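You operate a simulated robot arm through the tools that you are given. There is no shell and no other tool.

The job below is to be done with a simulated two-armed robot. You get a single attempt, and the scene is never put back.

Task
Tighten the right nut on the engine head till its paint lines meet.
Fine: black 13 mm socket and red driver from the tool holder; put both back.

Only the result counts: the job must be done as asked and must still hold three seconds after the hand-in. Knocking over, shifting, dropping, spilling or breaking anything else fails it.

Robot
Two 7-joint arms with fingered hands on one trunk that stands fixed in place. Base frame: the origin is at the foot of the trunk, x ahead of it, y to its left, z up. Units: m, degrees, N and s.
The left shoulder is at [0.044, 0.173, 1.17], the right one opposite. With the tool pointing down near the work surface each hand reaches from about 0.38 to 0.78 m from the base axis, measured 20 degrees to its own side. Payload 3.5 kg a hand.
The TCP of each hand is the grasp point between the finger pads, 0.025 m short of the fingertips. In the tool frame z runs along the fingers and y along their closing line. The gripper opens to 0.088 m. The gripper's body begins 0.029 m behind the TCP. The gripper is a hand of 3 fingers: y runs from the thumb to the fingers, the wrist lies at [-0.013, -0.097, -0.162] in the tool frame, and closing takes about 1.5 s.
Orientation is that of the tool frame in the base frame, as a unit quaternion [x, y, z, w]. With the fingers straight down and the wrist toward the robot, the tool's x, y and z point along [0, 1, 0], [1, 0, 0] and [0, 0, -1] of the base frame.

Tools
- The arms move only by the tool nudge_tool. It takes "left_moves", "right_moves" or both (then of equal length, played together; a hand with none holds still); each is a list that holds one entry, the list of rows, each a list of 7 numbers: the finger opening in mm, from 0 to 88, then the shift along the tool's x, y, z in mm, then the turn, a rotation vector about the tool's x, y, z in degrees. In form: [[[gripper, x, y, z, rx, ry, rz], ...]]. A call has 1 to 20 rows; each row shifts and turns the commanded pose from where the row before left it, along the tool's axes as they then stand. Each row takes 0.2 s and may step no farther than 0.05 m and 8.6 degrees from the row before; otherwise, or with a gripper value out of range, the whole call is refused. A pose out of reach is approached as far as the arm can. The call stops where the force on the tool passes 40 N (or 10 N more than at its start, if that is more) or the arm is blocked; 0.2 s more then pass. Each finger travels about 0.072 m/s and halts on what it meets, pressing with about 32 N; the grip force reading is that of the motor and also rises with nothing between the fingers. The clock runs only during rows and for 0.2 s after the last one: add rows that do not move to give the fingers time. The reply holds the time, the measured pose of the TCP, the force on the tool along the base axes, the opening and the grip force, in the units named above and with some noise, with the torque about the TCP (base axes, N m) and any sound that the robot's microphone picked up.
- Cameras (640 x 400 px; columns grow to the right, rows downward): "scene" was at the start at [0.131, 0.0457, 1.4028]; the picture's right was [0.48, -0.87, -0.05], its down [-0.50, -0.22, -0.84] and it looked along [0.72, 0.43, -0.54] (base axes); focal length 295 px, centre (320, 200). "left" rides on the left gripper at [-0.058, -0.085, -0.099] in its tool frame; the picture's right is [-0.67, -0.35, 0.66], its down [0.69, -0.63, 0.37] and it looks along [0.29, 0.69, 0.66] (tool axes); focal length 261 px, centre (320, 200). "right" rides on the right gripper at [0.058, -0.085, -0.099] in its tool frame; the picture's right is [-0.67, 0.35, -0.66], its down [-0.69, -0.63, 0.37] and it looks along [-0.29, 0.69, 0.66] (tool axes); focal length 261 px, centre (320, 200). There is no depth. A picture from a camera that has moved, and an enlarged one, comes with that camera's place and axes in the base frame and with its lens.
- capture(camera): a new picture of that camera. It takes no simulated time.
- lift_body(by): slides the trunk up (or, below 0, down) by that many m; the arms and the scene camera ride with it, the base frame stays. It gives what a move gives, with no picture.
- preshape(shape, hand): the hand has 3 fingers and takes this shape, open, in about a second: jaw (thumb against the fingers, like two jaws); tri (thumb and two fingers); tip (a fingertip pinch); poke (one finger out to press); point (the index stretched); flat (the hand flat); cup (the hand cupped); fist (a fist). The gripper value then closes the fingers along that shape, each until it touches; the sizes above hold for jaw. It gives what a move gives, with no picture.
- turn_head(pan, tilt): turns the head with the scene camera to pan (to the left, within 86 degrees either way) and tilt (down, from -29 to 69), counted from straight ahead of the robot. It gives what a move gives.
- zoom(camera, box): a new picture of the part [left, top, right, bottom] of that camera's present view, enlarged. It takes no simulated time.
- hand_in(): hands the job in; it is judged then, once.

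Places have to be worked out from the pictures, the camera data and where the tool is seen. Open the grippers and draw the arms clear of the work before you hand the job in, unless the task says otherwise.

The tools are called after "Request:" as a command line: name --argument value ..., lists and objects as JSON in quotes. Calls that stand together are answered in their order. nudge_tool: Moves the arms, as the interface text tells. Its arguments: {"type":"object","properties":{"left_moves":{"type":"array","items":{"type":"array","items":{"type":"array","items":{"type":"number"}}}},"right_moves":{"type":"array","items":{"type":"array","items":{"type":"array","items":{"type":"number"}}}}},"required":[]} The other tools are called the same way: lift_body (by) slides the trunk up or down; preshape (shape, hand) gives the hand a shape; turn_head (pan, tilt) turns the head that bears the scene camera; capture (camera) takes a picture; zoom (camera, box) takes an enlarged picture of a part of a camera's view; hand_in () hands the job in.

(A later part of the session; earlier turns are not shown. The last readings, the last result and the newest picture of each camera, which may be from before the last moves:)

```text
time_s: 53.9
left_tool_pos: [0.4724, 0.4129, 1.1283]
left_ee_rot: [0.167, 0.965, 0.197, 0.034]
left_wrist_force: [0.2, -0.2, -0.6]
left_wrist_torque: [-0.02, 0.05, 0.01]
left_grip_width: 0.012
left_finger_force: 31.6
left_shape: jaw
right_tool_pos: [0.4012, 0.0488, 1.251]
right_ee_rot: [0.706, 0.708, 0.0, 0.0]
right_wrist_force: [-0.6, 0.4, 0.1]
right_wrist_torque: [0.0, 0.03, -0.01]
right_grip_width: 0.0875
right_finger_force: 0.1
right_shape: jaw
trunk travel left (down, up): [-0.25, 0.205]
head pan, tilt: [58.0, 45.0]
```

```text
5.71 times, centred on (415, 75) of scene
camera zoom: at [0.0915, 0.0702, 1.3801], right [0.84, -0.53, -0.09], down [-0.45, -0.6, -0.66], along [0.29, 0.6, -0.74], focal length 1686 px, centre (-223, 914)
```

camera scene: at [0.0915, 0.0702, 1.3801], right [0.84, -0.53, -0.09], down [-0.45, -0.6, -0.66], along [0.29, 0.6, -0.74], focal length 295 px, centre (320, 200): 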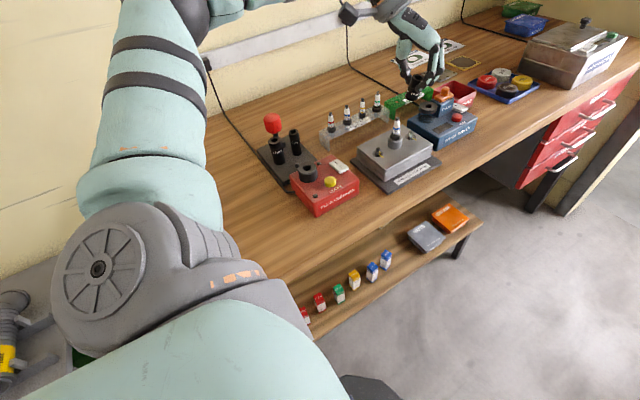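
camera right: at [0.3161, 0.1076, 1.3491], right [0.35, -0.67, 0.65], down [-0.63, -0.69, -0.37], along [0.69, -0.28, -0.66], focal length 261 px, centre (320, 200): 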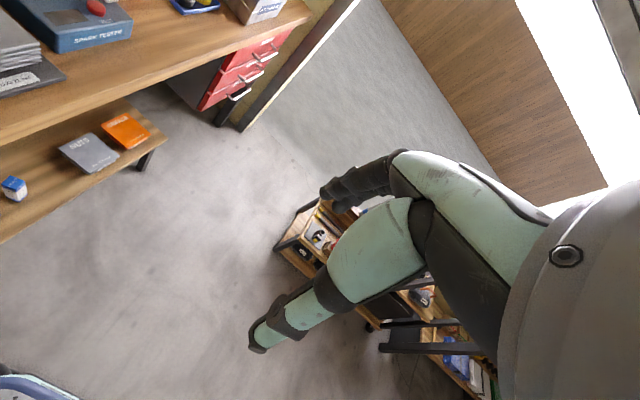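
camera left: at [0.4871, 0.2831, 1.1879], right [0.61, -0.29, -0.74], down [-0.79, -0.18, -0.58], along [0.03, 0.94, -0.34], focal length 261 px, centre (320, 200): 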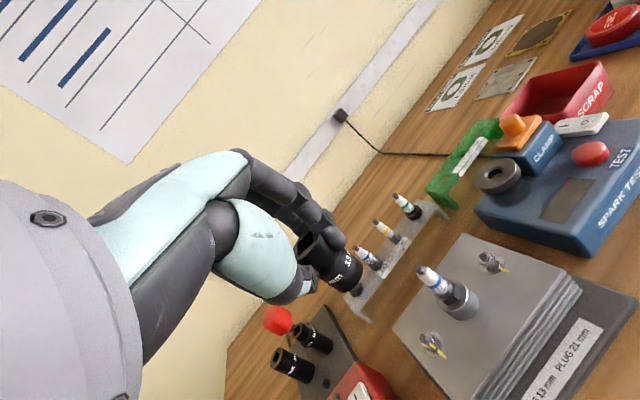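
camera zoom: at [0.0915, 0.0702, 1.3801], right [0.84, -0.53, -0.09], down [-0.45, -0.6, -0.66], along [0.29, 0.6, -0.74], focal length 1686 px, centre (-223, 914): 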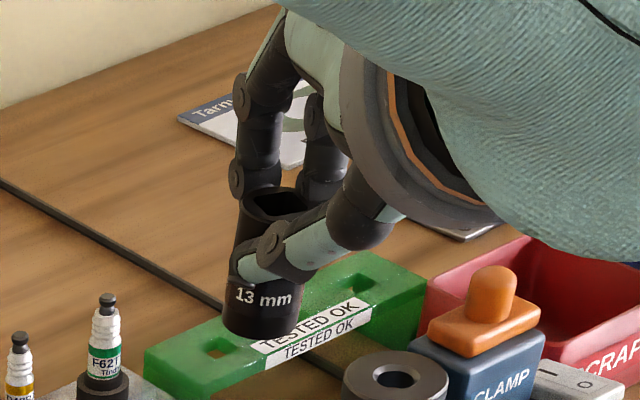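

Looks more upright. Zooming in again to verify the tilt from both views.

Request:
zoom --camera "scene" --box '[400, 68, 432, 104]'

Request:
zoom --camera "left" --box '[285, 220, 375, 310]'

```text
11.11 times, centred on (416, 86) of scene
camera zoom: at [0.0915, 0.0702, 1.3801], right [0.84, -0.53, -0.09], down [-0.45, -0.6, -0.66], along [0.29, 0.6, -0.74], focal length 3279 px, centre (-747, 1467)
```

zoom: 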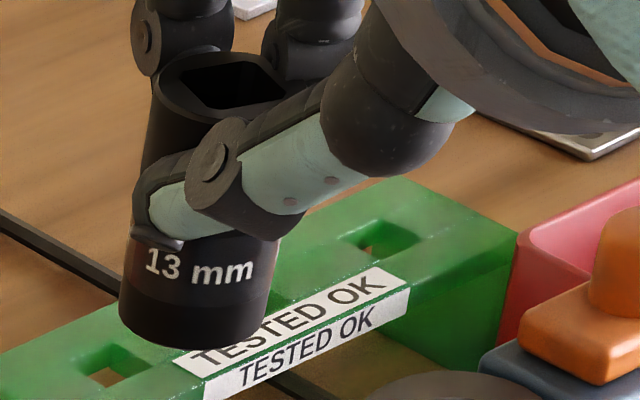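

```text
4.44 times, centred on (330, 265) of left
camera zoom: at [0.4871, 0.2831, 1.1879], right [0.61, -0.29, -0.74], down [-0.79, -0.18, -0.58], along [0.03, 0.94, -0.34], focal length 1158 px, centre (276, -89)
```

zoom: 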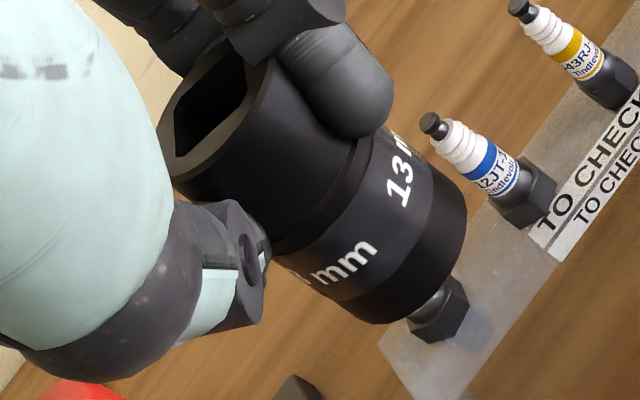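

The socket is now upright: bottom centre about (0.467, 0.426, 1.091). I'll move it gently sideways over the nut at this height.

Request:
nudge_tool --left_moves '[[[5, -5, 5, 2.2, 0, 0, 0], [5, -10, 10, 4.2, 0, 0, 0], [5, -10.2, 10.2, 4.3, 0, 0, 0], [5, -10.2, 10.2, 4.3, 0, 0, 0], [5, -10.2, 10.2, 4.3, 0, 0, 0], [5, -10.2, 10.2, 4.3, 0, 0, 0], [5, -5.3, 5.5, 2.4, 0, 0, 0], [5, 0, 0, 0, 0, 0, 0], [5, 0, 0, 0, 0, 0, 0]]]'

Request:
capture --camera "left"

Request:
zoom --camera "scene" --box '[390, 40, 460, 160]'

```text
time_s: 55.9
left_tool_pos: [0.5515, 0.4558, 1.128]
left_ee_rot: [0.167, 0.966, 0.196, 0.035]
left_wrist_force: [-0.4, -0.1, -0.2]
left_wrist_torque: [-0.01, 0.01, 0.01]
left_grip_width: 0.0118
left_finger_force: 32.0
left_shape: jaw
right_tool_pos: [0.4009, 0.0494, 1.2517]
right_ee_rot: [0.706, 0.708, -0.001, 0.0]
right_wrist_force: [-1.1, -0.1, -0.4]
right_wrist_torque: [-0.02, 0.02, -0.02]
right_grip_width: 0.0875
right_finger_force: 0.0
right_shape: jaw
trunk travel left (down, up): [-0.25, 0.205]
head pan, tilt: [58.0, 45.0]
```

```text
taken
camera left: at [0.5672, 0.3258, 1.188], right [0.61, -0.29, -0.74], down [-0.79, -0.18, -0.58], along [0.03, 0.94, -0.34], focal length 261 px, centre (320, 200)
```

left: 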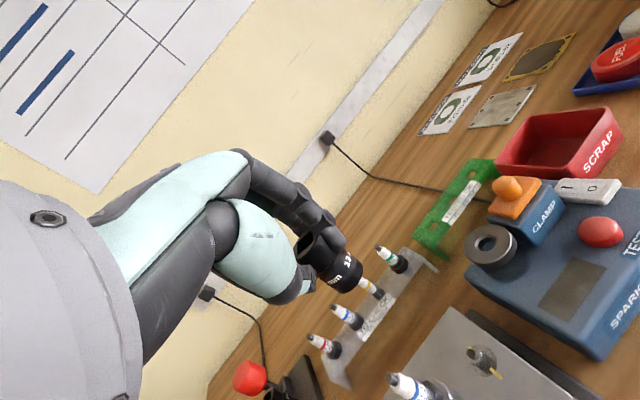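

```text
3.33 times, centred on (425, 100) of scene
camera zoom: at [0.0916, 0.0702, 1.3801], right [0.84, -0.53, -0.09], down [-0.45, -0.6, -0.66], along [0.29, 0.6, -0.74], focal length 984 px, centre (-30, 533)
```

zoom: 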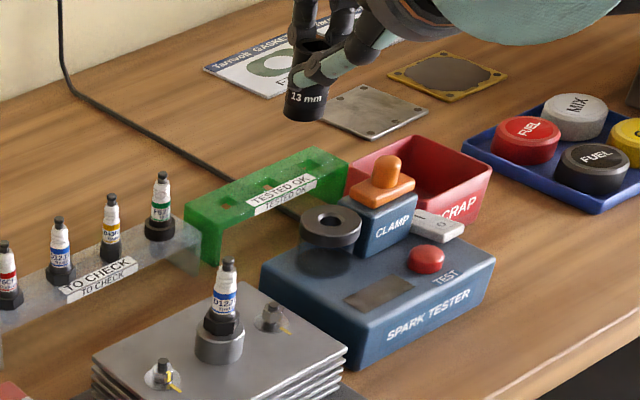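

Now nearly above the nut. Zooming on the nut in the left view and on the socket for an updated offset.

Request:
zoom --camera "left" --box '[455, 330, 515, 385]'

Request:
zoom --camera "scene" --box '[408, 50, 438, 82]'

Request:
zoom --camera "left" --box '[285, 220, 375, 310]'

```text
7.27 times, centred on (485, 358) of left
camera zoom: at [0.5672, 0.3258, 1.188], right [0.61, -0.29, -0.74], down [-0.79, -0.18, -0.58], along [0.03, 0.94, -0.34], focal length 1896 px, centre (-880, -946)
```

zoom: 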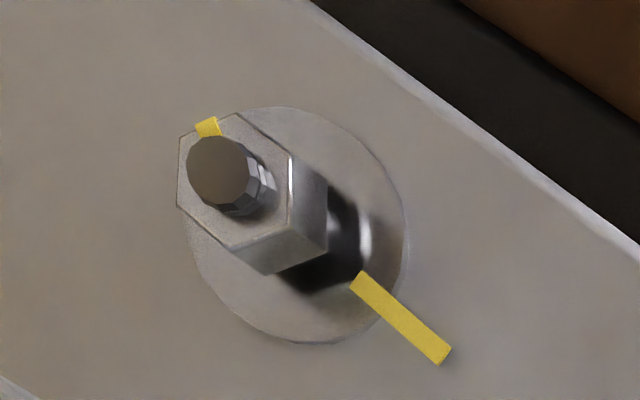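

```text
12.50 times, centred on (423, 66) of scene
camera zoom: at [0.0916, 0.0702, 1.3801], right [0.84, -0.53, -0.09], down [-0.45, -0.6, -0.66], along [0.29, 0.6, -0.74], focal length 3689 px, centre (-968, 1875)
```

zoom: 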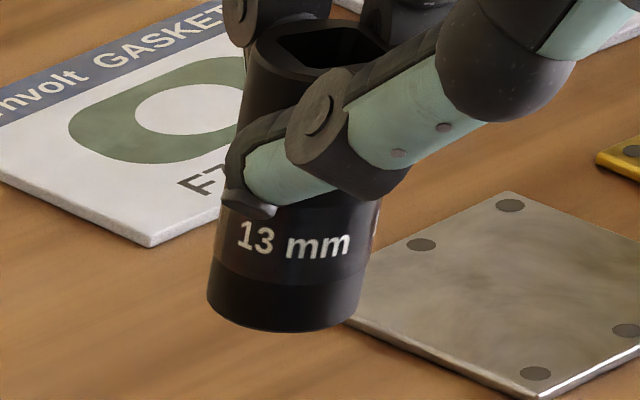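

```text
4.44 times, centred on (330, 265) of left
camera zoom: at [0.5672, 0.3258, 1.188], right [0.61, -0.29, -0.74], down [-0.79, -0.18, -0.58], along [0.03, 0.94, -0.34], focal length 1158 px, centre (276, -89)
```

zoom: 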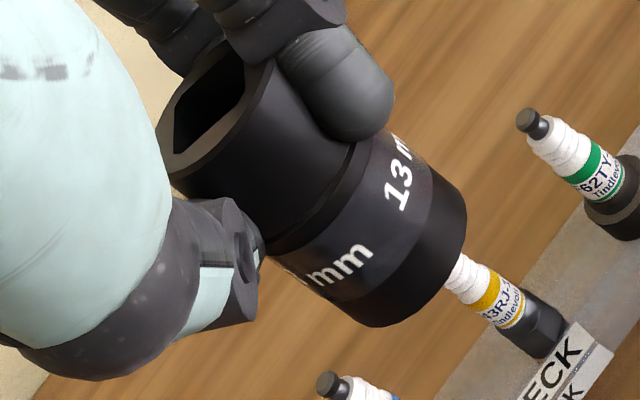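

Socket bottom ≈ (0.547, 0.469), nut ≈ (0.548, 0.4675). I'll descend 95 mm gently with that small correction and then check again.

Request:
nudge_tool --left_moves '[[[5, -1.3, -4.6, 9, 0, 0, 0], [5, 0, -7.8, 18.4, 0, 0, 0], [5, 0, -7.8, 18.4, 0, 0, 0], [5, 0, -7.8, 18.4, 0, 0, 0], [5, 0, -7.8, 18.4, 0, 0, 0], [5, 0, -2, 4.6, 0, 0, 0], [5, 0, 0, 0, 0, 0, 0]]]'

Request:
capture --camera "left"

Request:
zoom --camera "scene" --box '[385, 80, 445, 160]'

```text
time_s: 57.5
left_tool_pos: [0.5344, 0.4629, 1.0429]
left_ee_rot: [0.167, 0.965, 0.197, 0.035]
left_wrist_force: [-0.4, -0.9, -0.7]
left_wrist_torque: [0.02, -0.01, 0.03]
left_grip_width: 0.0117
left_finger_force: 32.1
left_shape: jaw
left hand out of reach, approached as far as the arm can: row 3, 4, 5
right_tool_pos: [0.4015, 0.0502, 1.2498]
right_ee_rot: [0.707, 0.708, 0.0, -0.001]
right_wrist_force: [0.2, 0.1, 0.4]
right_wrist_torque: [-0.01, 0.01, 0.02]
right_grip_width: 0.0878
right_finger_force: 0.1
right_shape: jaw
trunk travel left (down, up): [-0.25, 0.205]
head pan, tilt: [58.0, 45.0]
```

```text
taken
camera left: at [0.5495, 0.3326, 1.1028], right [0.61, -0.29, -0.74], down [-0.79, -0.18, -0.58], along [0.03, 0.94, -0.34], focal length 261 px, centre (320, 200)
```

left: 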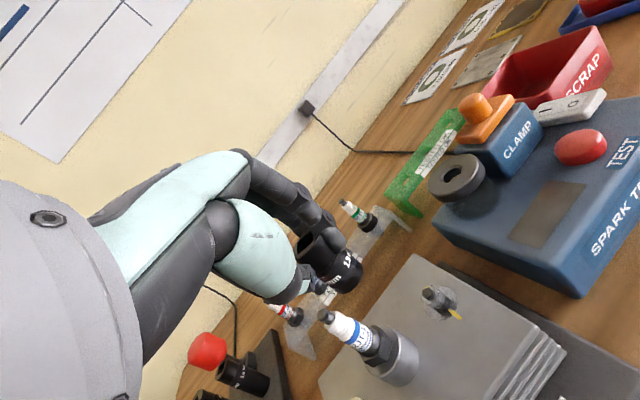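

```text
5.00 times, centred on (415, 120) of scene
camera zoom: at [0.0915, 0.0701, 1.3801], right [0.84, -0.53, -0.09], down [-0.45, -0.6, -0.66], along [0.29, 0.6, -0.74], focal length 1476 px, centre (-155, 600)
```

zoom: 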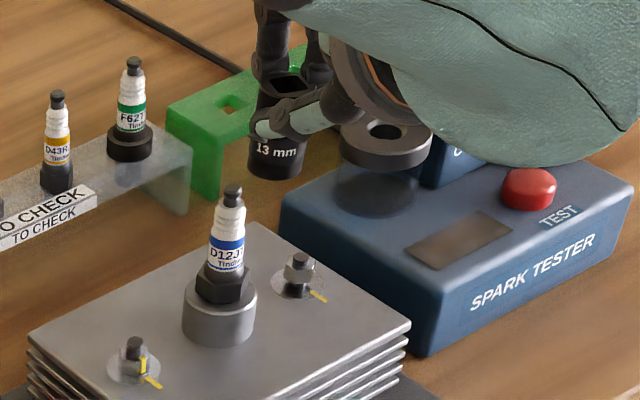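

The tilted posture ran into the arm's limit on the way down. I'll back up to the reachable height above the nut and use the trunk lift for the descent, which keeps the arm posture fixed.

Request:
nudge_tool --left_moves '[[[5, -5, 5.45, -13.4, 0, 0, 0], [5, -5, 5.45, -13.4, 0, 0, 0], [5, -5, 5.45, -13.4, 0, 0, 0], [5, -5.1, 5.45, -13.5, 0, 0, 0], [5, 0, 0, 0, 0, 0, 0], [5, 0, 0, 0, 0, 0, 0]]]'

Request:
capture --camera "left"

Request:
zoom --camera "scene" --box '[385, 50, 445, 160]'

```text
time_s: 58.9
left_tool_pos: [0.5551, 0.4543, 1.0986]
left_ee_rot: [0.167, 0.966, 0.196, 0.034]
left_wrist_force: [-0.5, 0.1, -1.3]
left_wrist_torque: [-0.02, 0.03, 0.04]
left_grip_width: 0.0115
left_finger_force: 31.9
left_shape: jaw
right_tool_pos: [0.4018, 0.0504, 1.2512]
right_ee_rot: [0.706, 0.708, 0.0, 0.0]
right_wrist_force: [0.3, 0.3, 0.8]
right_wrist_torque: [-0.04, -0.02, -0.01]
right_grip_width: 0.0874
right_finger_force: 0.1
right_shape: jaw
trunk travel left (down, up): [-0.25, 0.205]
head pan, tilt: [58.0, 45.0]
```

```text
taken
camera left: at [0.5704, 0.3241, 1.1594], right [0.61, -0.29, -0.74], down [-0.79, -0.18, -0.58], along [0.03, 0.94, -0.34], focal length 261 px, centre (320, 200)
```

left: 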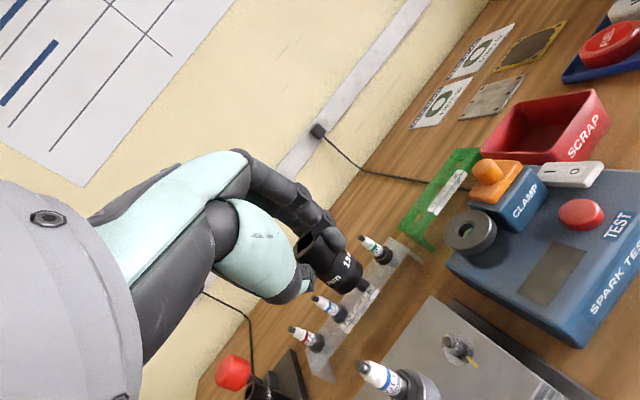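

```text
3.64 times, centred on (415, 105) of scene
camera zoom: at [0.0916, 0.0702, 1.3801], right [0.84, -0.53, -0.09], down [-0.45, -0.6, -0.66], along [0.29, 0.6, -0.74], focal length 1073 px, centre (-26, 546)
```

zoom: 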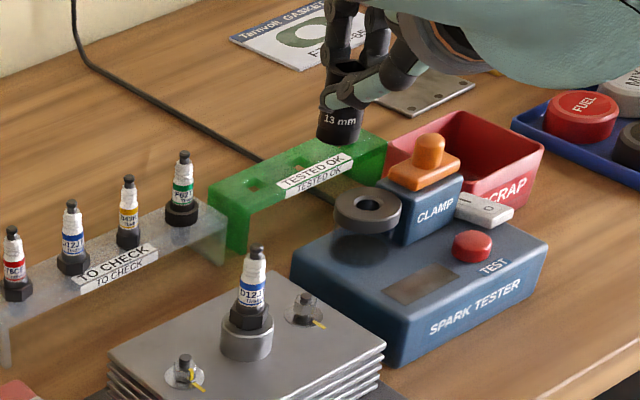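

In place above the nut. I'll lower the trunk by 60 mm and re-check the alignment.

Request:
lift_body --by -0.06

Request:
capture --camera "left"

Request:
zoom --camera "scene" --box '[385, 70, 445, 150]'

```text
time_s: 59.9
left_tool_pos: [0.5521, 0.4535, 1.0421]
left_ee_rot: [0.166, 0.966, 0.196, 0.035]
left_wrist_force: [0.1, -0.4, -1.1]
left_wrist_torque: [0.0, -0.04, 0.0]
left_grip_width: 0.0115
left_finger_force: 32.0
left_shape: jaw
right_tool_pos: [0.4005, 0.0493, 1.1918]
right_ee_rot: [0.707, 0.708, 0.0, 0.0]
right_wrist_force: [0.7, -0.1, 0.2]
right_wrist_torque: [-0.03, 0.0, -0.03]
right_grip_width: 0.0879
right_finger_force: 0.0
right_shape: jaw
trunk travel left (down, up): [-0.19, 0.265]
head pan, tilt: [58.0, 45.0]
```

```text
taken
camera left: at [0.5693, 0.3239, 1.1007], right [0.61, -0.29, -0.74], down [-0.79, -0.18, -0.58], along [0.03, 0.94, -0.34], focal length 261 px, centre (320, 200)
```

left: 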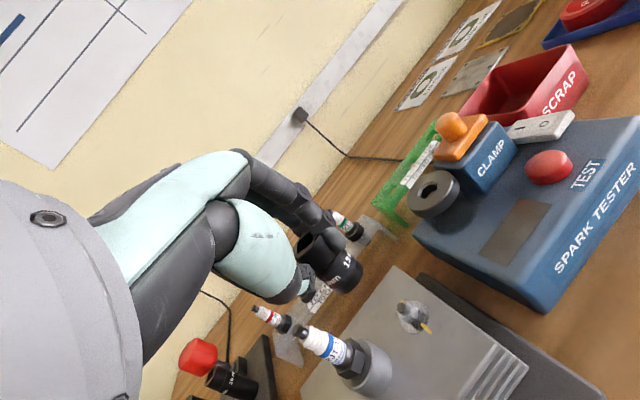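

```text
5.00 times, centred on (415, 110) of scene
camera zoom: at [0.1274, 0.0702, 1.3106], right [0.83, -0.53, -0.16], down [-0.5, -0.6, -0.63], along [0.24, 0.6, -0.76], focal length 1476 px, centre (-155, 650)
```

zoom: 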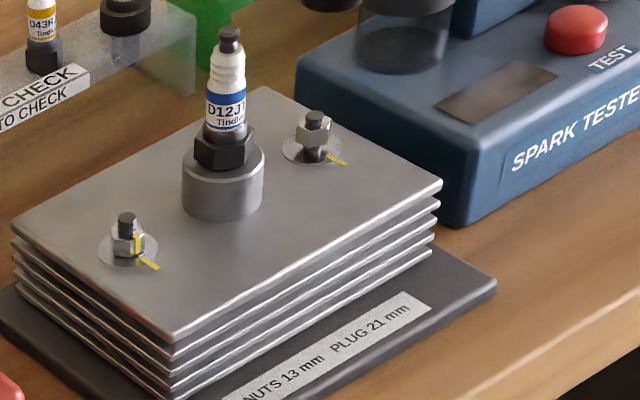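

Lowered. The head camera pitched a little; I'll zoom on the socket and nut in both views.

Request:
zoom --camera "scene" --box '[395, 40, 455, 130]'

Request:
zoom --camera "left" --box '[290, 220, 450, 350]'

```text
4.44 times, centred on (425, 85) of scene
camera zoom: at [0.1274, 0.0702, 1.3106], right [0.83, -0.53, -0.16], down [-0.5, -0.6, -0.63], along [0.24, 0.6, -0.76], focal length 1312 px, centre (-147, 711)
```

zoom: 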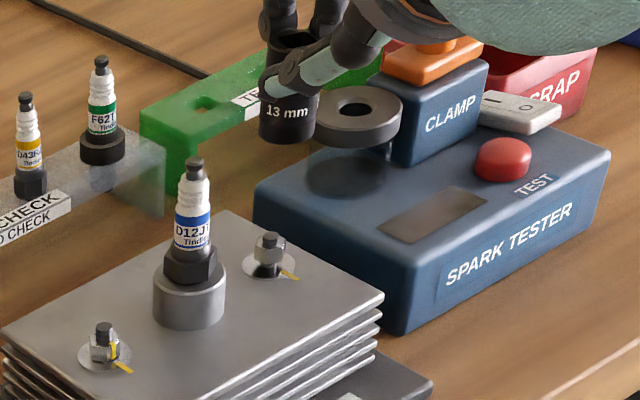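

```text
3.08 times, centred on (370, 285) of left
camera zoom: at [0.5693, 0.3239, 1.1007], right [0.61, -0.29, -0.74], down [-0.79, -0.18, -0.58], along [0.03, 0.94, -0.34], focal length 802 px, centre (166, -62)
```

zoom: 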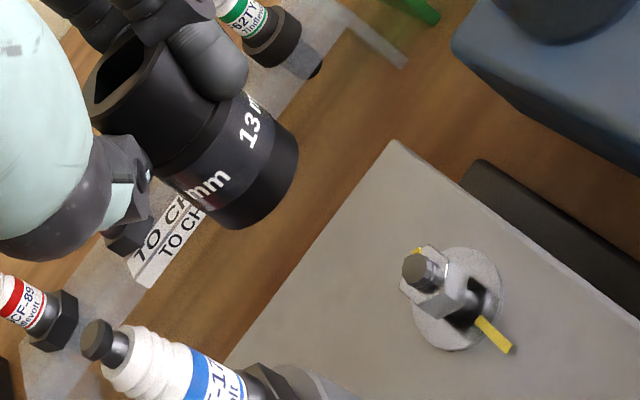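

I need a sharper fix on the stud; zooming closely on the nut in both views.

Request:
zoom --camera "left" --box '[395, 290, 440, 335]'

Request:
zoom --camera "scene" --box '[405, 80, 435, 110]'

Request:
zoom --camera "scene" --box '[405, 40, 435, 80]'

Request:
zoom --camera "left" --box '[290, 220, 375, 300]'

```text
8.89 times, centred on (418, 312) of left
camera zoom: at [0.5693, 0.3239, 1.1007], right [0.61, -0.29, -0.74], down [-0.79, -0.18, -0.58], along [0.03, 0.94, -0.34], focal length 2317 px, centre (-547, -800)
```

zoom: 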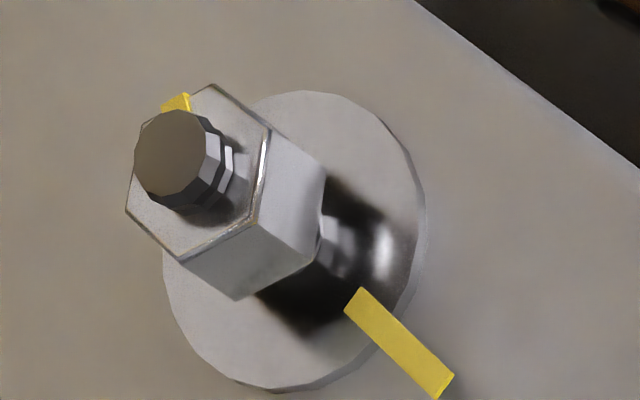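

```text
13.33 times, centred on (420, 95) of scene
camera zoom: at [0.1274, 0.0702, 1.3106], right [0.83, -0.53, -0.16], down [-0.5, -0.6, -0.63], along [0.24, 0.6, -0.76], focal length 3935 px, centre (-1013, 1600)
```

zoom: 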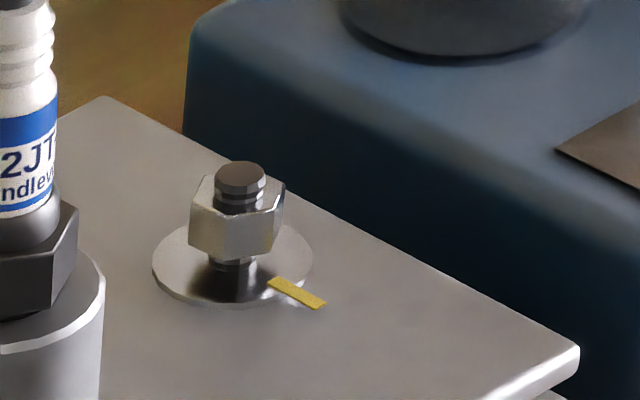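

```text
10.00 times, centred on (420, 60) of scene
camera zoom: at [0.1274, 0.0702, 1.3106], right [0.83, -0.53, -0.16], down [-0.5, -0.6, -0.63], along [0.24, 0.6, -0.76], focal length 2951 px, centre (-680, 1600)
```

zoom: 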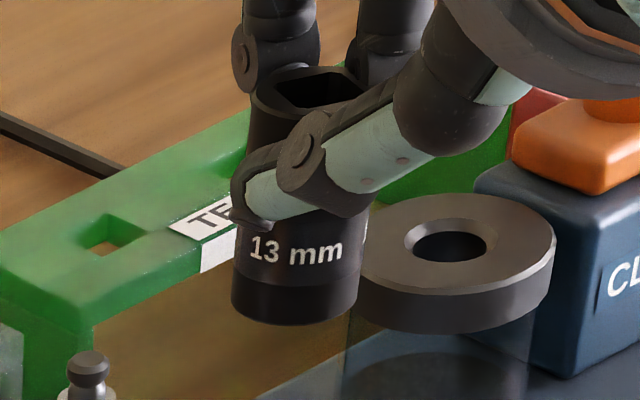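

```text
5.00 times, centred on (332, 260) of left
camera zoom: at [0.5693, 0.3239, 1.1007], right [0.61, -0.29, -0.74], down [-0.79, -0.18, -0.58], along [0.03, 0.94, -0.34], focal length 1303 px, centre (258, -100)
```

zoom: 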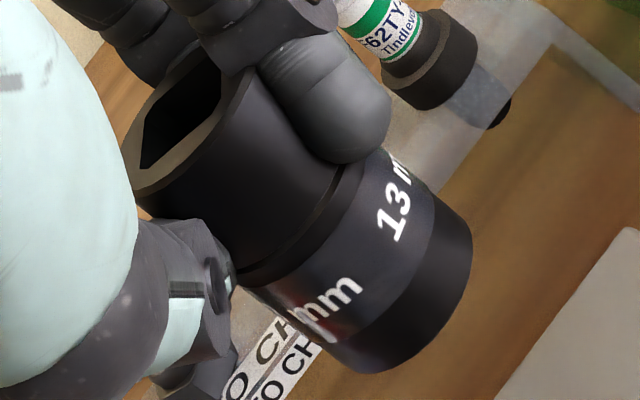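

Triangulated: stud top (0.5496, 0.4696, 0.950), socket bottom (0.5471, 0.464, 1.005). I'll shift (+2.5, +5.6) mm and lower the trunk 42 mm to just above the stud.

Request:
nudge_tool --left_moves '[[[5, -0.2, 2.8, 1.2, 0, 0, 0], [5, -0.25, 2.8, 1.2, 0, 0, 0], [5, 0, 0, 0, 0, 0, 0]]]'

Request:
lift_body --by -0.042

Request:
capture --camera "left"

Request:
capture --camera "scene"

```text
time_s: 60.7
left_tool_pos: [0.5574, 0.4595, 1.0403]
left_ee_rot: [0.166, 0.966, 0.197, 0.034]
left_wrist_force: [0.5, -0.1, -0.5]
left_wrist_torque: [-0.04, -0.01, 0.0]
left_grip_width: 0.0113
left_finger_force: 31.6
left_shape: jaw
right_tool_pos: [0.4016, 0.0486, 1.1897]
right_ee_rot: [0.707, 0.707, -0.001, -0.001]
right_wrist_force: [0.0, -0.7, -0.1]
right_wrist_torque: [0.02, -0.01, 0.03]
right_grip_width: 0.0876
right_finger_force: 0.0
right_shape: jaw
trunk travel left (down, up): [-0.19, 0.265]
head pan, tilt: [58.0, 45.0]
```

```text
time_s: 61.6
left_tool_pos: [0.5562, 0.4591, 1.0002]
left_ee_rot: [0.166, 0.966, 0.196, 0.035]
left_wrist_force: [0.3, -0.6, -0.8]
left_wrist_torque: [-0.03, -0.02, -0.03]
left_grip_width: 0.0111
left_finger_force: 31.7
left_shape: jaw
right_tool_pos: [0.3994, 0.05, 1.1491]
right_ee_rot: [0.706, 0.708, 0.001, 0.0]
right_wrist_force: [-0.3, 0.4, 0.1]
right_wrist_torque: [0.0, -0.01, 0.02]
right_grip_width: 0.0877
right_finger_force: 0.1
right_shape: jaw
trunk travel left (down, up): [-0.148, 0.307]
head pan, tilt: [58.0, 45.0]
```

```text
taken
camera left: at [0.5714, 0.3295, 1.0588], right [0.61, -0.29, -0.74], down [-0.79, -0.18, -0.58], along [0.03, 0.94, -0.34], focal length 261 px, centre (320, 200)
```

left: 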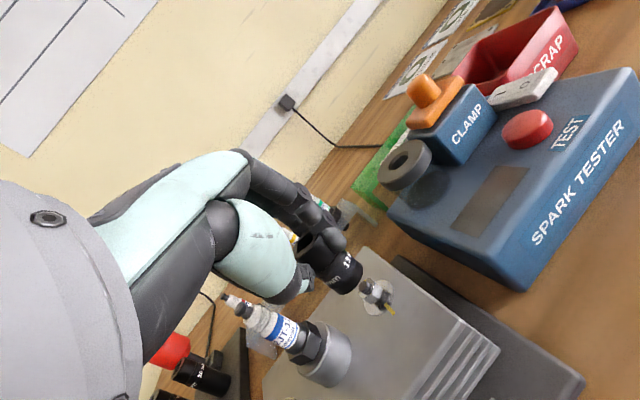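

```text
taken
camera scene: at [0.1575, 0.0701, 1.2579], right [0.82, -0.53, -0.21], down [-0.54, -0.6, -0.59], along [0.19, 0.6, -0.78], focal length 295 px, centre (320, 200)
```

scene: 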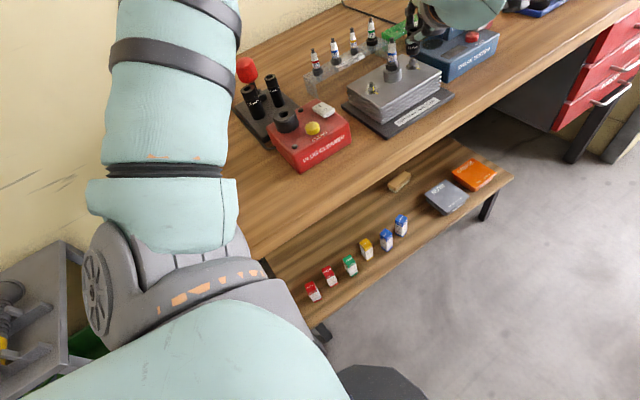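

The trunk bend pitched the head camera, so I'll re-aim the head at the engine head.

Request:
turn_head --pan 42 --tilt 24

Request:
capture --camera "scene"

Request:
zoom --camera "left" --box '[290, 220, 410, 320]'

```text
time_s: 62.4
left_tool_pos: [0.5582, 0.459, 0.9988]
left_ee_rot: [0.167, 0.966, 0.196, 0.034]
left_wrist_force: [0.4, 0.4, -0.7]
left_wrist_torque: [0.0, -0.02, -0.03]
left_grip_width: 0.0114
left_finger_force: 31.9
left_shape: jaw
right_tool_pos: [0.4004, 0.049, 1.1484]
right_ee_rot: [0.707, 0.707, 0.0, 0.0]
right_wrist_force: [-0.3, -0.4, 0.1]
right_wrist_torque: [-0.03, 0.03, 0.03]
right_grip_width: 0.0877
right_finger_force: 0.1
right_shape: jaw
trunk travel left (down, up): [-0.148, 0.307]
head pan, tilt: [42.0, 24.0]
```

```text
taken
camera scene: at [0.1917, 0.0632, 1.2825], right [0.65, -0.74, -0.16], down [-0.52, -0.27, -0.81], along [0.56, 0.61, -0.56], focal length 295 px, centre (320, 200)
```

scene: 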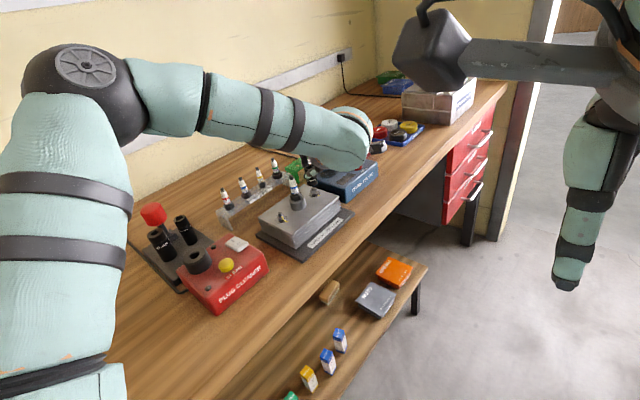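

```text
4.00 times, centred on (350, 270) of left
camera zoom: at [0.5728, 0.3296, 1.0577], right [0.61, -0.29, -0.74], down [-0.79, -0.18, -0.58], along [0.03, 0.94, -0.34], focal length 1043 px, centre (200, -80)
```

zoom: 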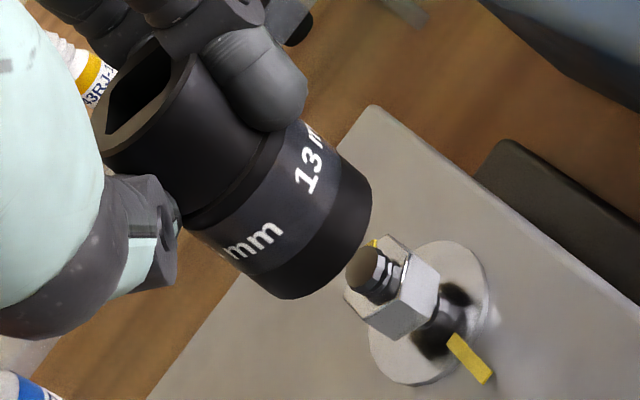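

In the left view the socket's axis points right at the stud (socket bottom ≈ (0.5507, 0.4697, 0.963)). I'll lower the trunk 14 mm so the stud enters the socket.

Request:
lift_body --by -0.014

Request:
zoom --camera "left" --box '[290, 220, 410, 320]'

Request:
zoom --camera "scene" --box '[270, 140, 350, 230]'

```text
time_s: 63.0
left_tool_pos: [0.5568, 0.4597, 0.9841]
left_ee_rot: [0.168, 0.965, 0.197, 0.035]
left_wrist_force: [0.2, -0.2, -1.0]
left_wrist_torque: [-0.02, -0.01, 0.03]
left_grip_width: 0.011
left_finger_force: 32.0
left_shape: jaw
right_tool_pos: [0.4015, 0.0499, 1.1343]
right_ee_rot: [0.706, 0.708, -0.001, -0.001]
right_wrist_force: [-0.1, 0.4, 0.4]
right_wrist_torque: [0.03, 0.01, 0.0]
right_grip_width: 0.0875
right_finger_force: 0.1
right_shape: jaw
trunk travel left (down, up): [-0.134, 0.321]
head pan, tilt: [42.0, 24.0]
```

```text
4.00 times, centred on (350, 270) of left
camera zoom: at [0.5726, 0.3295, 1.0441], right [0.61, -0.29, -0.74], down [-0.79, -0.18, -0.58], along [0.03, 0.94, -0.34], focal length 1043 px, centre (200, -80)
```

zoom: 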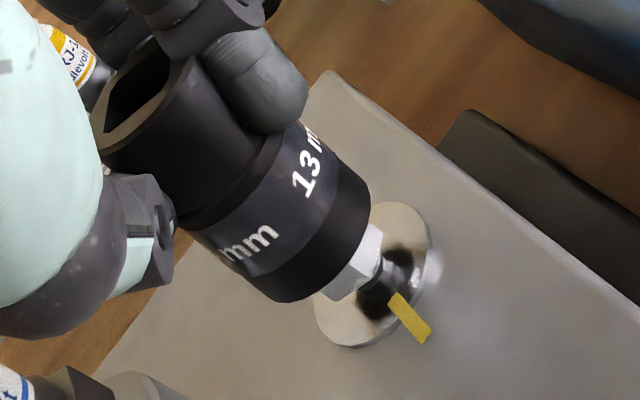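

```text
4.44 times, centred on (310, 185) of scene
camera zoom: at [0.203, 0.0631, 1.2632], right [0.65, -0.74, -0.18], down [-0.54, -0.27, -0.8], along [0.55, 0.61, -0.57], focal length 1312 px, centre (364, 267)
```

zoom: 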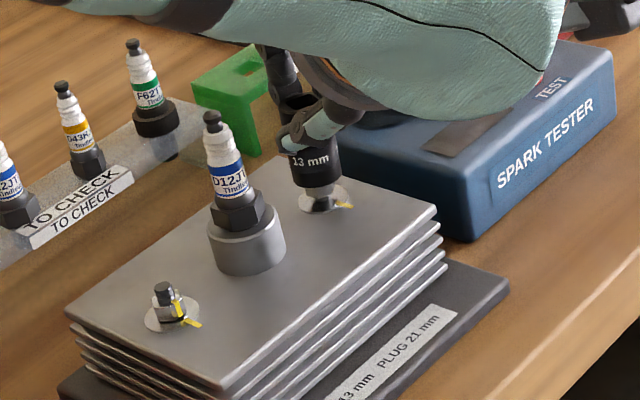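

The socket is now at the nut. Zooming in for the fine picture.

Request:
zoom --camera "scene" --box '[320, 160, 352, 192]'

Request:
zoom --camera "scene" --box '[290, 155, 330, 195]'

Request:
zoom --camera "left" --box '[340, 260, 400, 320]'

```text
12.50 times, centred on (336, 176) of scene
camera zoom: at [0.203, 0.0631, 1.2632], right [0.65, -0.74, -0.18], down [-0.54, -0.27, -0.8], along [0.55, 0.61, -0.57], focal length 3689 px, centre (120, 500)
```

zoom: 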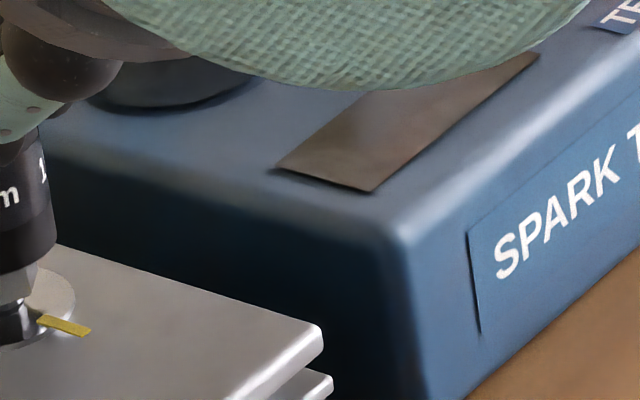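

```text
10.00 times, centred on (310, 175) of scene
camera zoom: at [0.203, 0.0631, 1.2632], right [0.65, -0.74, -0.18], down [-0.54, -0.27, -0.8], along [0.55, 0.61, -0.57], focal length 2951 px, centre (420, 450)
```

zoom: 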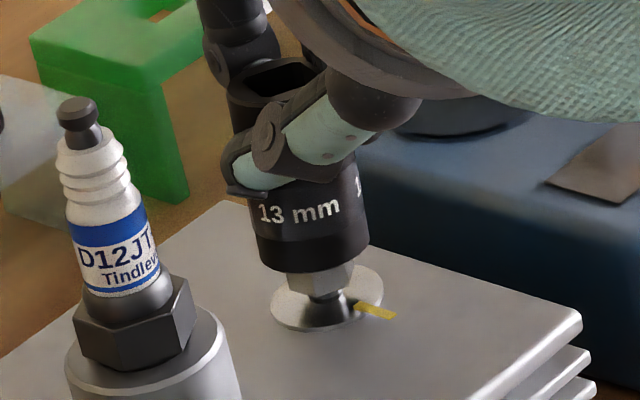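

```text
6.67 times, centred on (370, 290) of left
camera zoom: at [0.5726, 0.3295, 1.0441], right [0.61, -0.29, -0.74], down [-0.79, -0.18, -0.58], along [0.03, 0.94, -0.34], focal length 1738 px, centre (-13, -400)
```

zoom: 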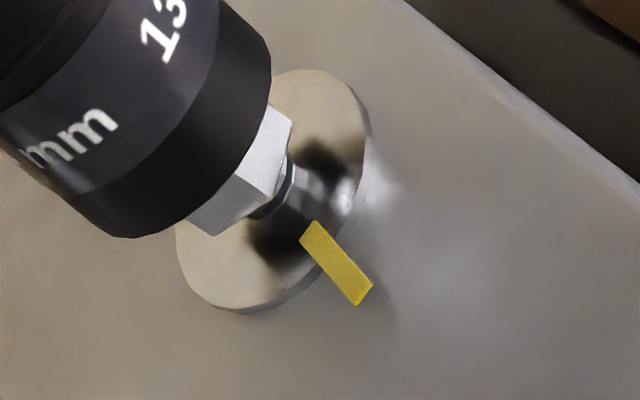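

Nicely centred over the nut. I'll lower in small trunk steps until contact.

Request:
lift_body --by -0.004

Request:
zoom --camera "scene" --box '[290, 155, 330, 195]'

Request:
zoom --camera "left" --box '[340, 260, 400, 320]'

```text
time_s: 63.6
left_tool_pos: [0.5578, 0.4585, 0.9795]
left_ee_rot: [0.167, 0.966, 0.196, 0.034]
left_wrist_force: [0.5, 1.2, -0.3]
left_wrist_torque: [-0.02, -0.01, -0.01]
left_grip_width: 0.0112
left_finger_force: 32.0
left_shape: jaw
right_tool_pos: [0.4004, 0.0497, 1.1307]
right_ee_rot: [0.706, 0.708, 0.0, 0.0]
right_wrist_force: [0.1, -0.3, 0.3]
right_wrist_torque: [0.02, -0.01, 0.0]
right_grip_width: 0.0875
right_finger_force: 0.2
right_shape: jaw
trunk travel left (down, up): [-0.13, 0.325]
head pan, tilt: [42.0, 24.0]
```

```text
10.00 times, centred on (310, 175) of scene
camera zoom: at [0.2068, 0.0631, 1.2575], right [0.64, -0.74, -0.18], down [-0.54, -0.27, -0.8], along [0.54, 0.61, -0.58], focal length 2951 px, centre (420, 450)
```

zoom: 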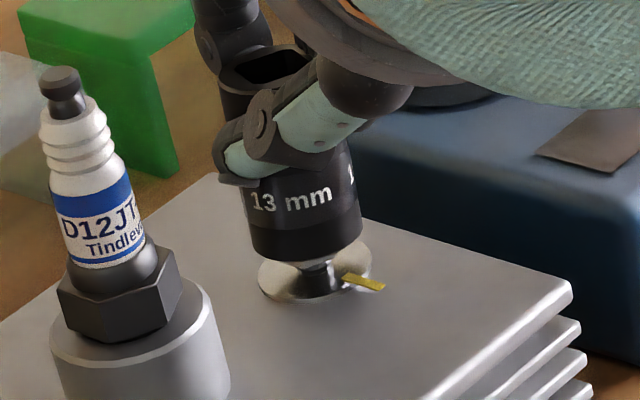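

```text
6.67 times, centred on (370, 290) of left
camera zoom: at [0.5729, 0.3294, 1.0398], right [0.61, -0.29, -0.74], down [-0.79, -0.18, -0.58], along [0.03, 0.94, -0.34], focal length 1738 px, centre (-13, -400)
```

zoom: 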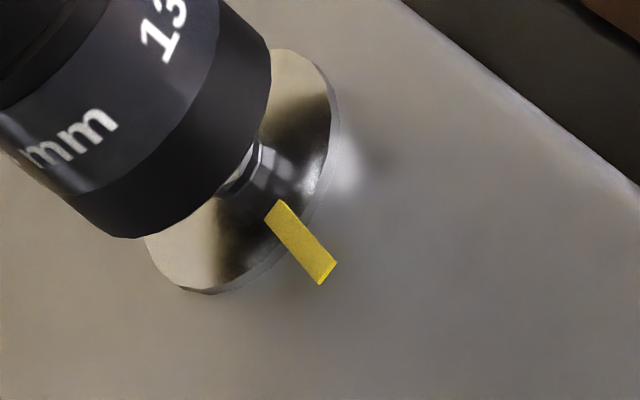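

The socket has gone over the nut with no resistance. I'll lower a few more mm to find where it seats.

Request:
lift_body --by -0.003

Request:
zoom --camera "scene" --box '[290, 155, 330, 195]'

Request:
zoom --camera "left" --box '[340, 260, 400, 320]'

```text
time_s: 64.1
left_tool_pos: [0.5577, 0.4604, 0.978]
left_ee_rot: [0.167, 0.966, 0.196, 0.035]
left_wrist_force: [-0.2, 0.1, -0.6]
left_wrist_torque: [0.0, 0.01, 0.0]
left_grip_width: 0.0111
left_finger_force: 31.9
left_shape: jaw
right_tool_pos: [0.4011, 0.0491, 1.1273]
right_ee_rot: [0.707, 0.708, -0.001, -0.001]
right_wrist_force: [-0.3, 0.0, -0.8]
right_wrist_torque: [0.02, -0.01, 0.02]
right_grip_width: 0.0875
right_finger_force: 0.0
right_shape: jaw
trunk travel left (down, up): [-0.127, 0.328]
head pan, tilt: [42.0, 24.0]
```

```text
10.00 times, centred on (310, 175) of scene
camera zoom: at [0.2094, 0.0631, 1.2533], right [0.64, -0.74, -0.19], down [-0.54, -0.27, -0.79], along [0.54, 0.61, -0.58], focal length 2951 px, centre (420, 450)
```

zoom: 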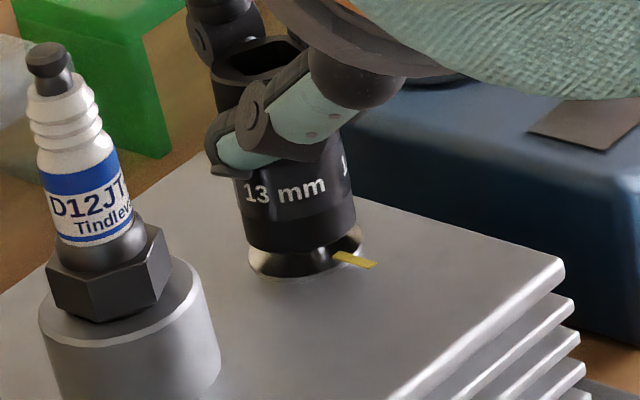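

```text
6.67 times, centred on (370, 290) of left
camera zoom: at [0.5729, 0.3296, 1.0364], right [0.61, -0.29, -0.74], down [-0.79, -0.18, -0.58], along [0.03, 0.94, -0.34], focal length 1738 px, centre (-13, -400)
```

zoom: 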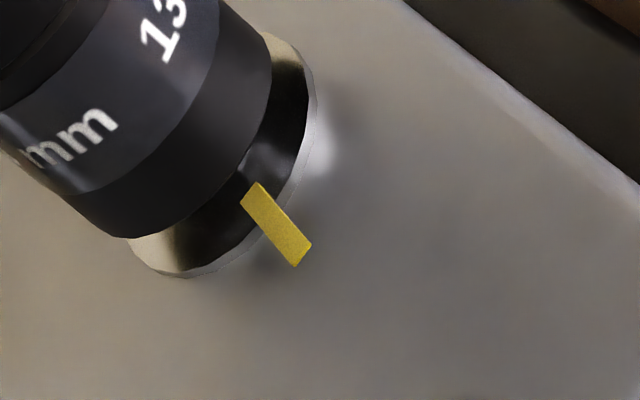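

Still free. A couple more small steps down until it contacts.

Request:
lift_body --by -0.003

Request:
zoom --camera "scene" --box '[290, 155, 330, 195]'

```text
time_s: 64.6
left_tool_pos: [0.5567, 0.4596, 0.9738]
left_ee_rot: [0.166, 0.966, 0.197, 0.034]
left_wrist_force: [0.1, 1.4, -0.4]
left_wrist_torque: [-0.03, 0.01, 0.01]
left_grip_width: 0.0108
left_finger_force: 31.7
left_shape: jaw
right_tool_pos: [0.4028, 0.0493, 1.1242]
right_ee_rot: [0.706, 0.708, -0.001, -0.001]
right_wrist_force: [0.0, -0.1, -0.3]
right_wrist_torque: [0.0, -0.02, 0.04]
right_grip_width: 0.0874
right_finger_force: 0.1
right_shape: jaw
trunk travel left (down, up): [-0.124, 0.331]
head pan, tilt: [42.0, 24.0]
```

```text
10.00 times, centred on (310, 175) of scene
camera zoom: at [0.2117, 0.0631, 1.2491], right [0.64, -0.74, -0.19], down [-0.55, -0.27, -0.79], along [0.54, 0.61, -0.58], focal length 2951 px, centre (420, 450)
```

zoom: 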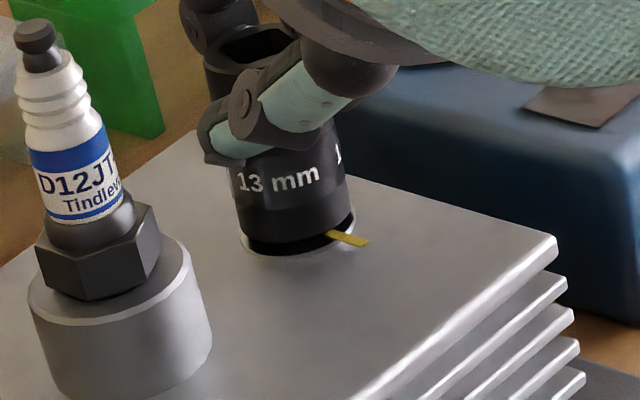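

Almost at the washer. One more 2 mm step.

Request:
lift_body --by -0.002

Request:
zoom --camera "scene" --box '[290, 150, 330, 190]'

Request:
capture --camera "left"

```text
time_s: 65.1
left_tool_pos: [0.5571, 0.46, 0.9722]
left_ee_rot: [0.167, 0.966, 0.197, 0.034]
left_wrist_force: [-0.1, 0.1, -0.7]
left_wrist_torque: [-0.02, 0.01, -0.01]
left_grip_width: 0.0111
left_finger_force: 31.5
left_shape: jaw
right_tool_pos: [0.4017, 0.0501, 1.1235]
right_ee_rot: [0.707, 0.707, -0.001, 0.0]
right_wrist_force: [-0.4, -0.4, 0.6]
right_wrist_torque: [0.05, 0.01, 0.0]
right_grip_width: 0.0876
right_finger_force: 0.0
right_shape: jaw
trunk travel left (down, up): [-0.122, 0.333]
head pan, tilt: [42.0, 24.0]
```

```text
10.00 times, centred on (310, 170) of scene
camera zoom: at [0.2131, 0.0629, 1.2463], right [0.64, -0.74, -0.19], down [-0.55, -0.27, -0.79], along [0.53, 0.61, -0.58], focal length 2951 px, centre (420, 500)
```

zoom: 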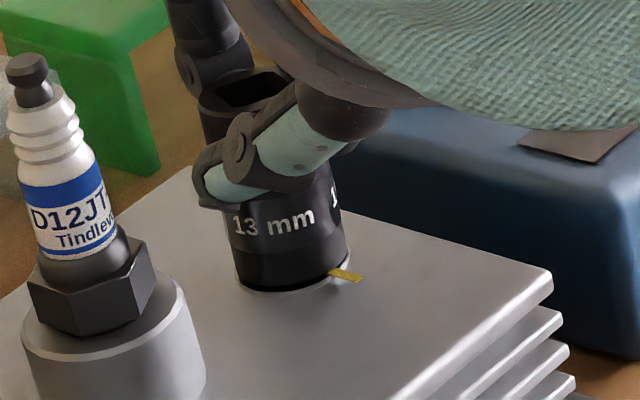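

```text
taken
camera left: at [0.5724, 0.3294, 1.0319], right [0.61, -0.29, -0.74], down [-0.79, -0.18, -0.58], along [0.03, 0.94, -0.34], focal length 261 px, centre (320, 200)
```

left: 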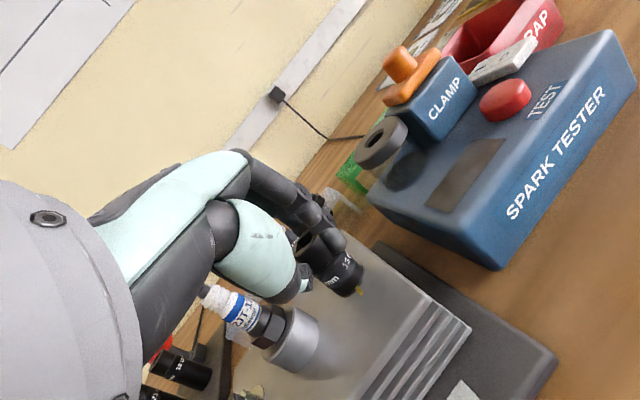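

The socket is fully over the nut, about at the washer. I'll open the fingers to release it, then look.

Request:
nudge_tool --left_moves '[[[20, 0, 0, 0, 0, 0, 0], [30, 0, 0, 0, 0, 0, 0], [45, 0, 0, 0, 0, 0, 0], [60, 0, 0, 0, 0, 0, 0], [66, 0, 0, 0, 0, 0, 0], [66, 0, 0, 0, 0, 0, 0]]]'

Request:
zoom --camera "scene" --box '[290, 150, 330, 190]'

Request:
capture --camera "left"

```text
time_s: 66.5
left_tool_pos: [0.5569, 0.459, 0.9726]
left_ee_rot: [0.166, 0.966, 0.196, 0.034]
left_wrist_force: [-0.1, 0.0, -0.8]
left_wrist_torque: [0.01, -0.04, -0.04]
left_grip_width: 0.0659
left_finger_force: 0.0
left_shape: jaw
right_tool_pos: [0.4017, 0.0484, 1.1222]
right_ee_rot: [0.706, 0.708, 0.0, -0.001]
right_wrist_force: [-0.1, 0.1, 0.3]
right_wrist_torque: [0.02, -0.04, -0.04]
right_grip_width: 0.0875
right_finger_force: 0.0
right_shape: jaw
trunk travel left (down, up): [-0.122, 0.333]
head pan, tilt: [42.0, 24.0]
```

```text
10.00 times, centred on (310, 170) of scene
camera zoom: at [0.213, 0.0629, 1.2464], right [0.64, -0.74, -0.19], down [-0.55, -0.27, -0.79], along [0.53, 0.61, -0.58], focal length 2951 px, centre (420, 500)
```

zoom: 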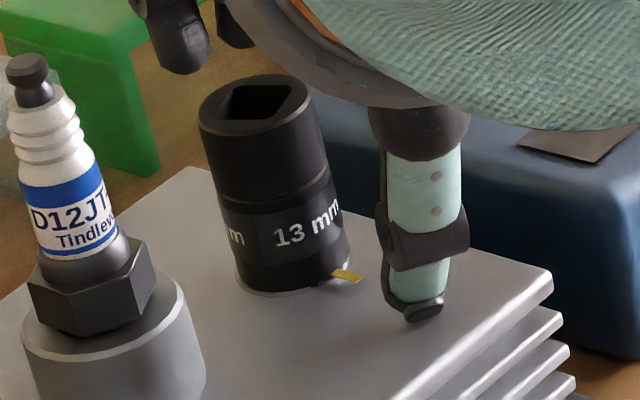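

```text
taken
camera left: at [0.5724, 0.3294, 1.032], right [0.61, -0.29, -0.74], down [-0.79, -0.18, -0.58], along [0.03, 0.94, -0.34], focal length 261 px, centre (320, 200)
```

left: 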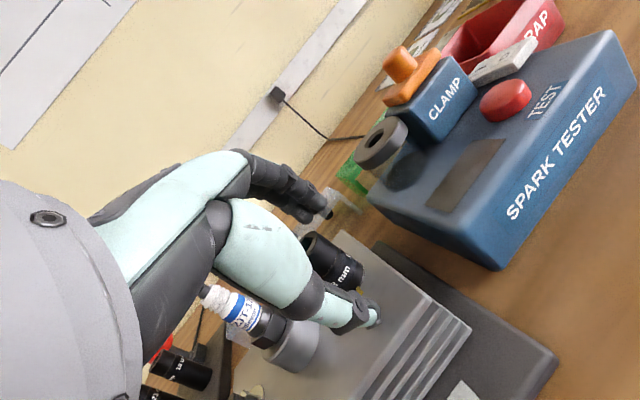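

The socket stands upright on the nut by itself. I'll raise the trunk back up to lift the hand clear, then re-level it.

Request:
lift_body --by 0.122

Request:
nudge_tool --left_moves '[[[80, 0, 0, 0, 8, 0, 0], [80, 0, 0, 0, 8, 0, 0], [80, 0, 0, 0, 7, 0, 0], [80, 0, 0, -15, 0, 0, 0], [80, 0, 0, -15, 0, 0, 0], [80, 0, 0, 0, 0, 0, 0]]]'

Request:
capture --camera "left"

Request:
capture --camera "scene"

```text
time_s: 68.1
left_tool_pos: [0.5576, 0.4593, 1.0947]
left_ee_rot: [0.167, 0.966, 0.196, 0.033]
left_wrist_force: [0.1, 1.0, -0.3]
left_wrist_torque: [0.03, 0.01, 0.03]
left_grip_width: 0.0657
left_finger_force: 0.1
left_shape: jaw
right_tool_pos: [0.4004, 0.05, 1.2447]
right_ee_rot: [0.706, 0.708, -0.001, -0.001]
right_wrist_force: [-0.3, -0.6, 0.1]
right_wrist_torque: [0.02, 0.01, 0.0]
right_grip_width: 0.0878
right_finger_force: 0.1
right_shape: jaw
trunk travel left (down, up): [-0.244, 0.211]
head pan, tilt: [42.0, 24.0]
```

```text
time_s: 69.5
left_tool_pos: [0.5572, 0.4596, 1.1241]
left_ee_rot: [0.17, 0.985, 0.0, 0.0]
left_wrist_force: [0.2, -0.9, -0.1]
left_wrist_torque: [-0.01, 0.0, -0.03]
left_grip_width: 0.0798
left_finger_force: 0.1
left_shape: jaw
right_tool_pos: [0.4014, 0.0493, 1.2446]
right_ee_rot: [0.707, 0.707, 0.0, -0.001]
right_wrist_force: [-0.2, -0.6, -0.1]
right_wrist_torque: [0.02, 0.03, -0.02]
right_grip_width: 0.0878
right_finger_force: 0.0
right_shape: jaw
trunk travel left (down, up): [-0.244, 0.211]
head pan, tilt: [42.0, 24.0]
```

```text
taken
camera left: at [0.5833, 0.3604, 1.2252], right [0.51, -0.55, -0.66], down [-0.86, -0.36, -0.37], along [-0.04, 0.75, -0.66], focal length 261 px, centre (320, 200)
```

left: 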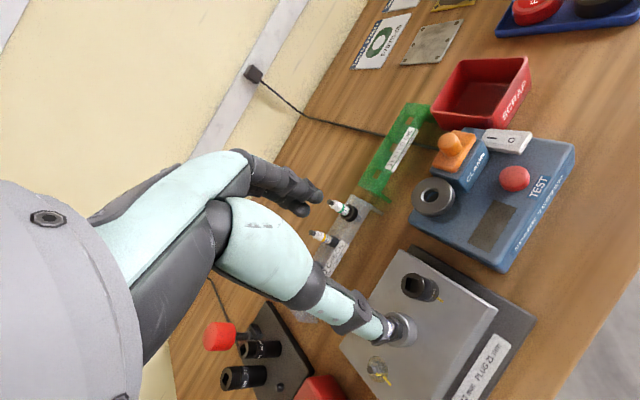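

```text
taken
camera scene: at [0.1242, 0.0632, 1.4023], right [0.66, -0.74, -0.08], down [-0.41, -0.27, -0.87], along [0.63, 0.61, -0.48], focal length 295 px, centre (320, 200)
```

scene: 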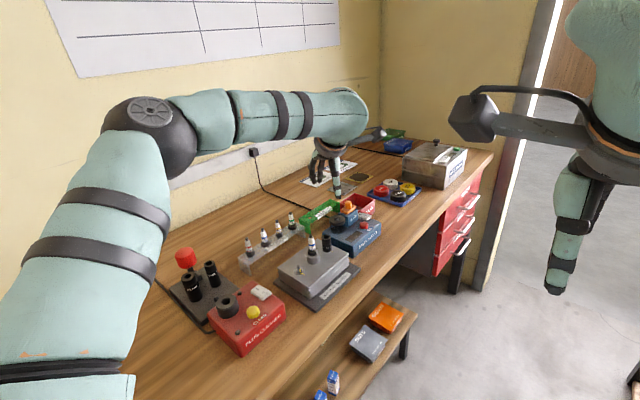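

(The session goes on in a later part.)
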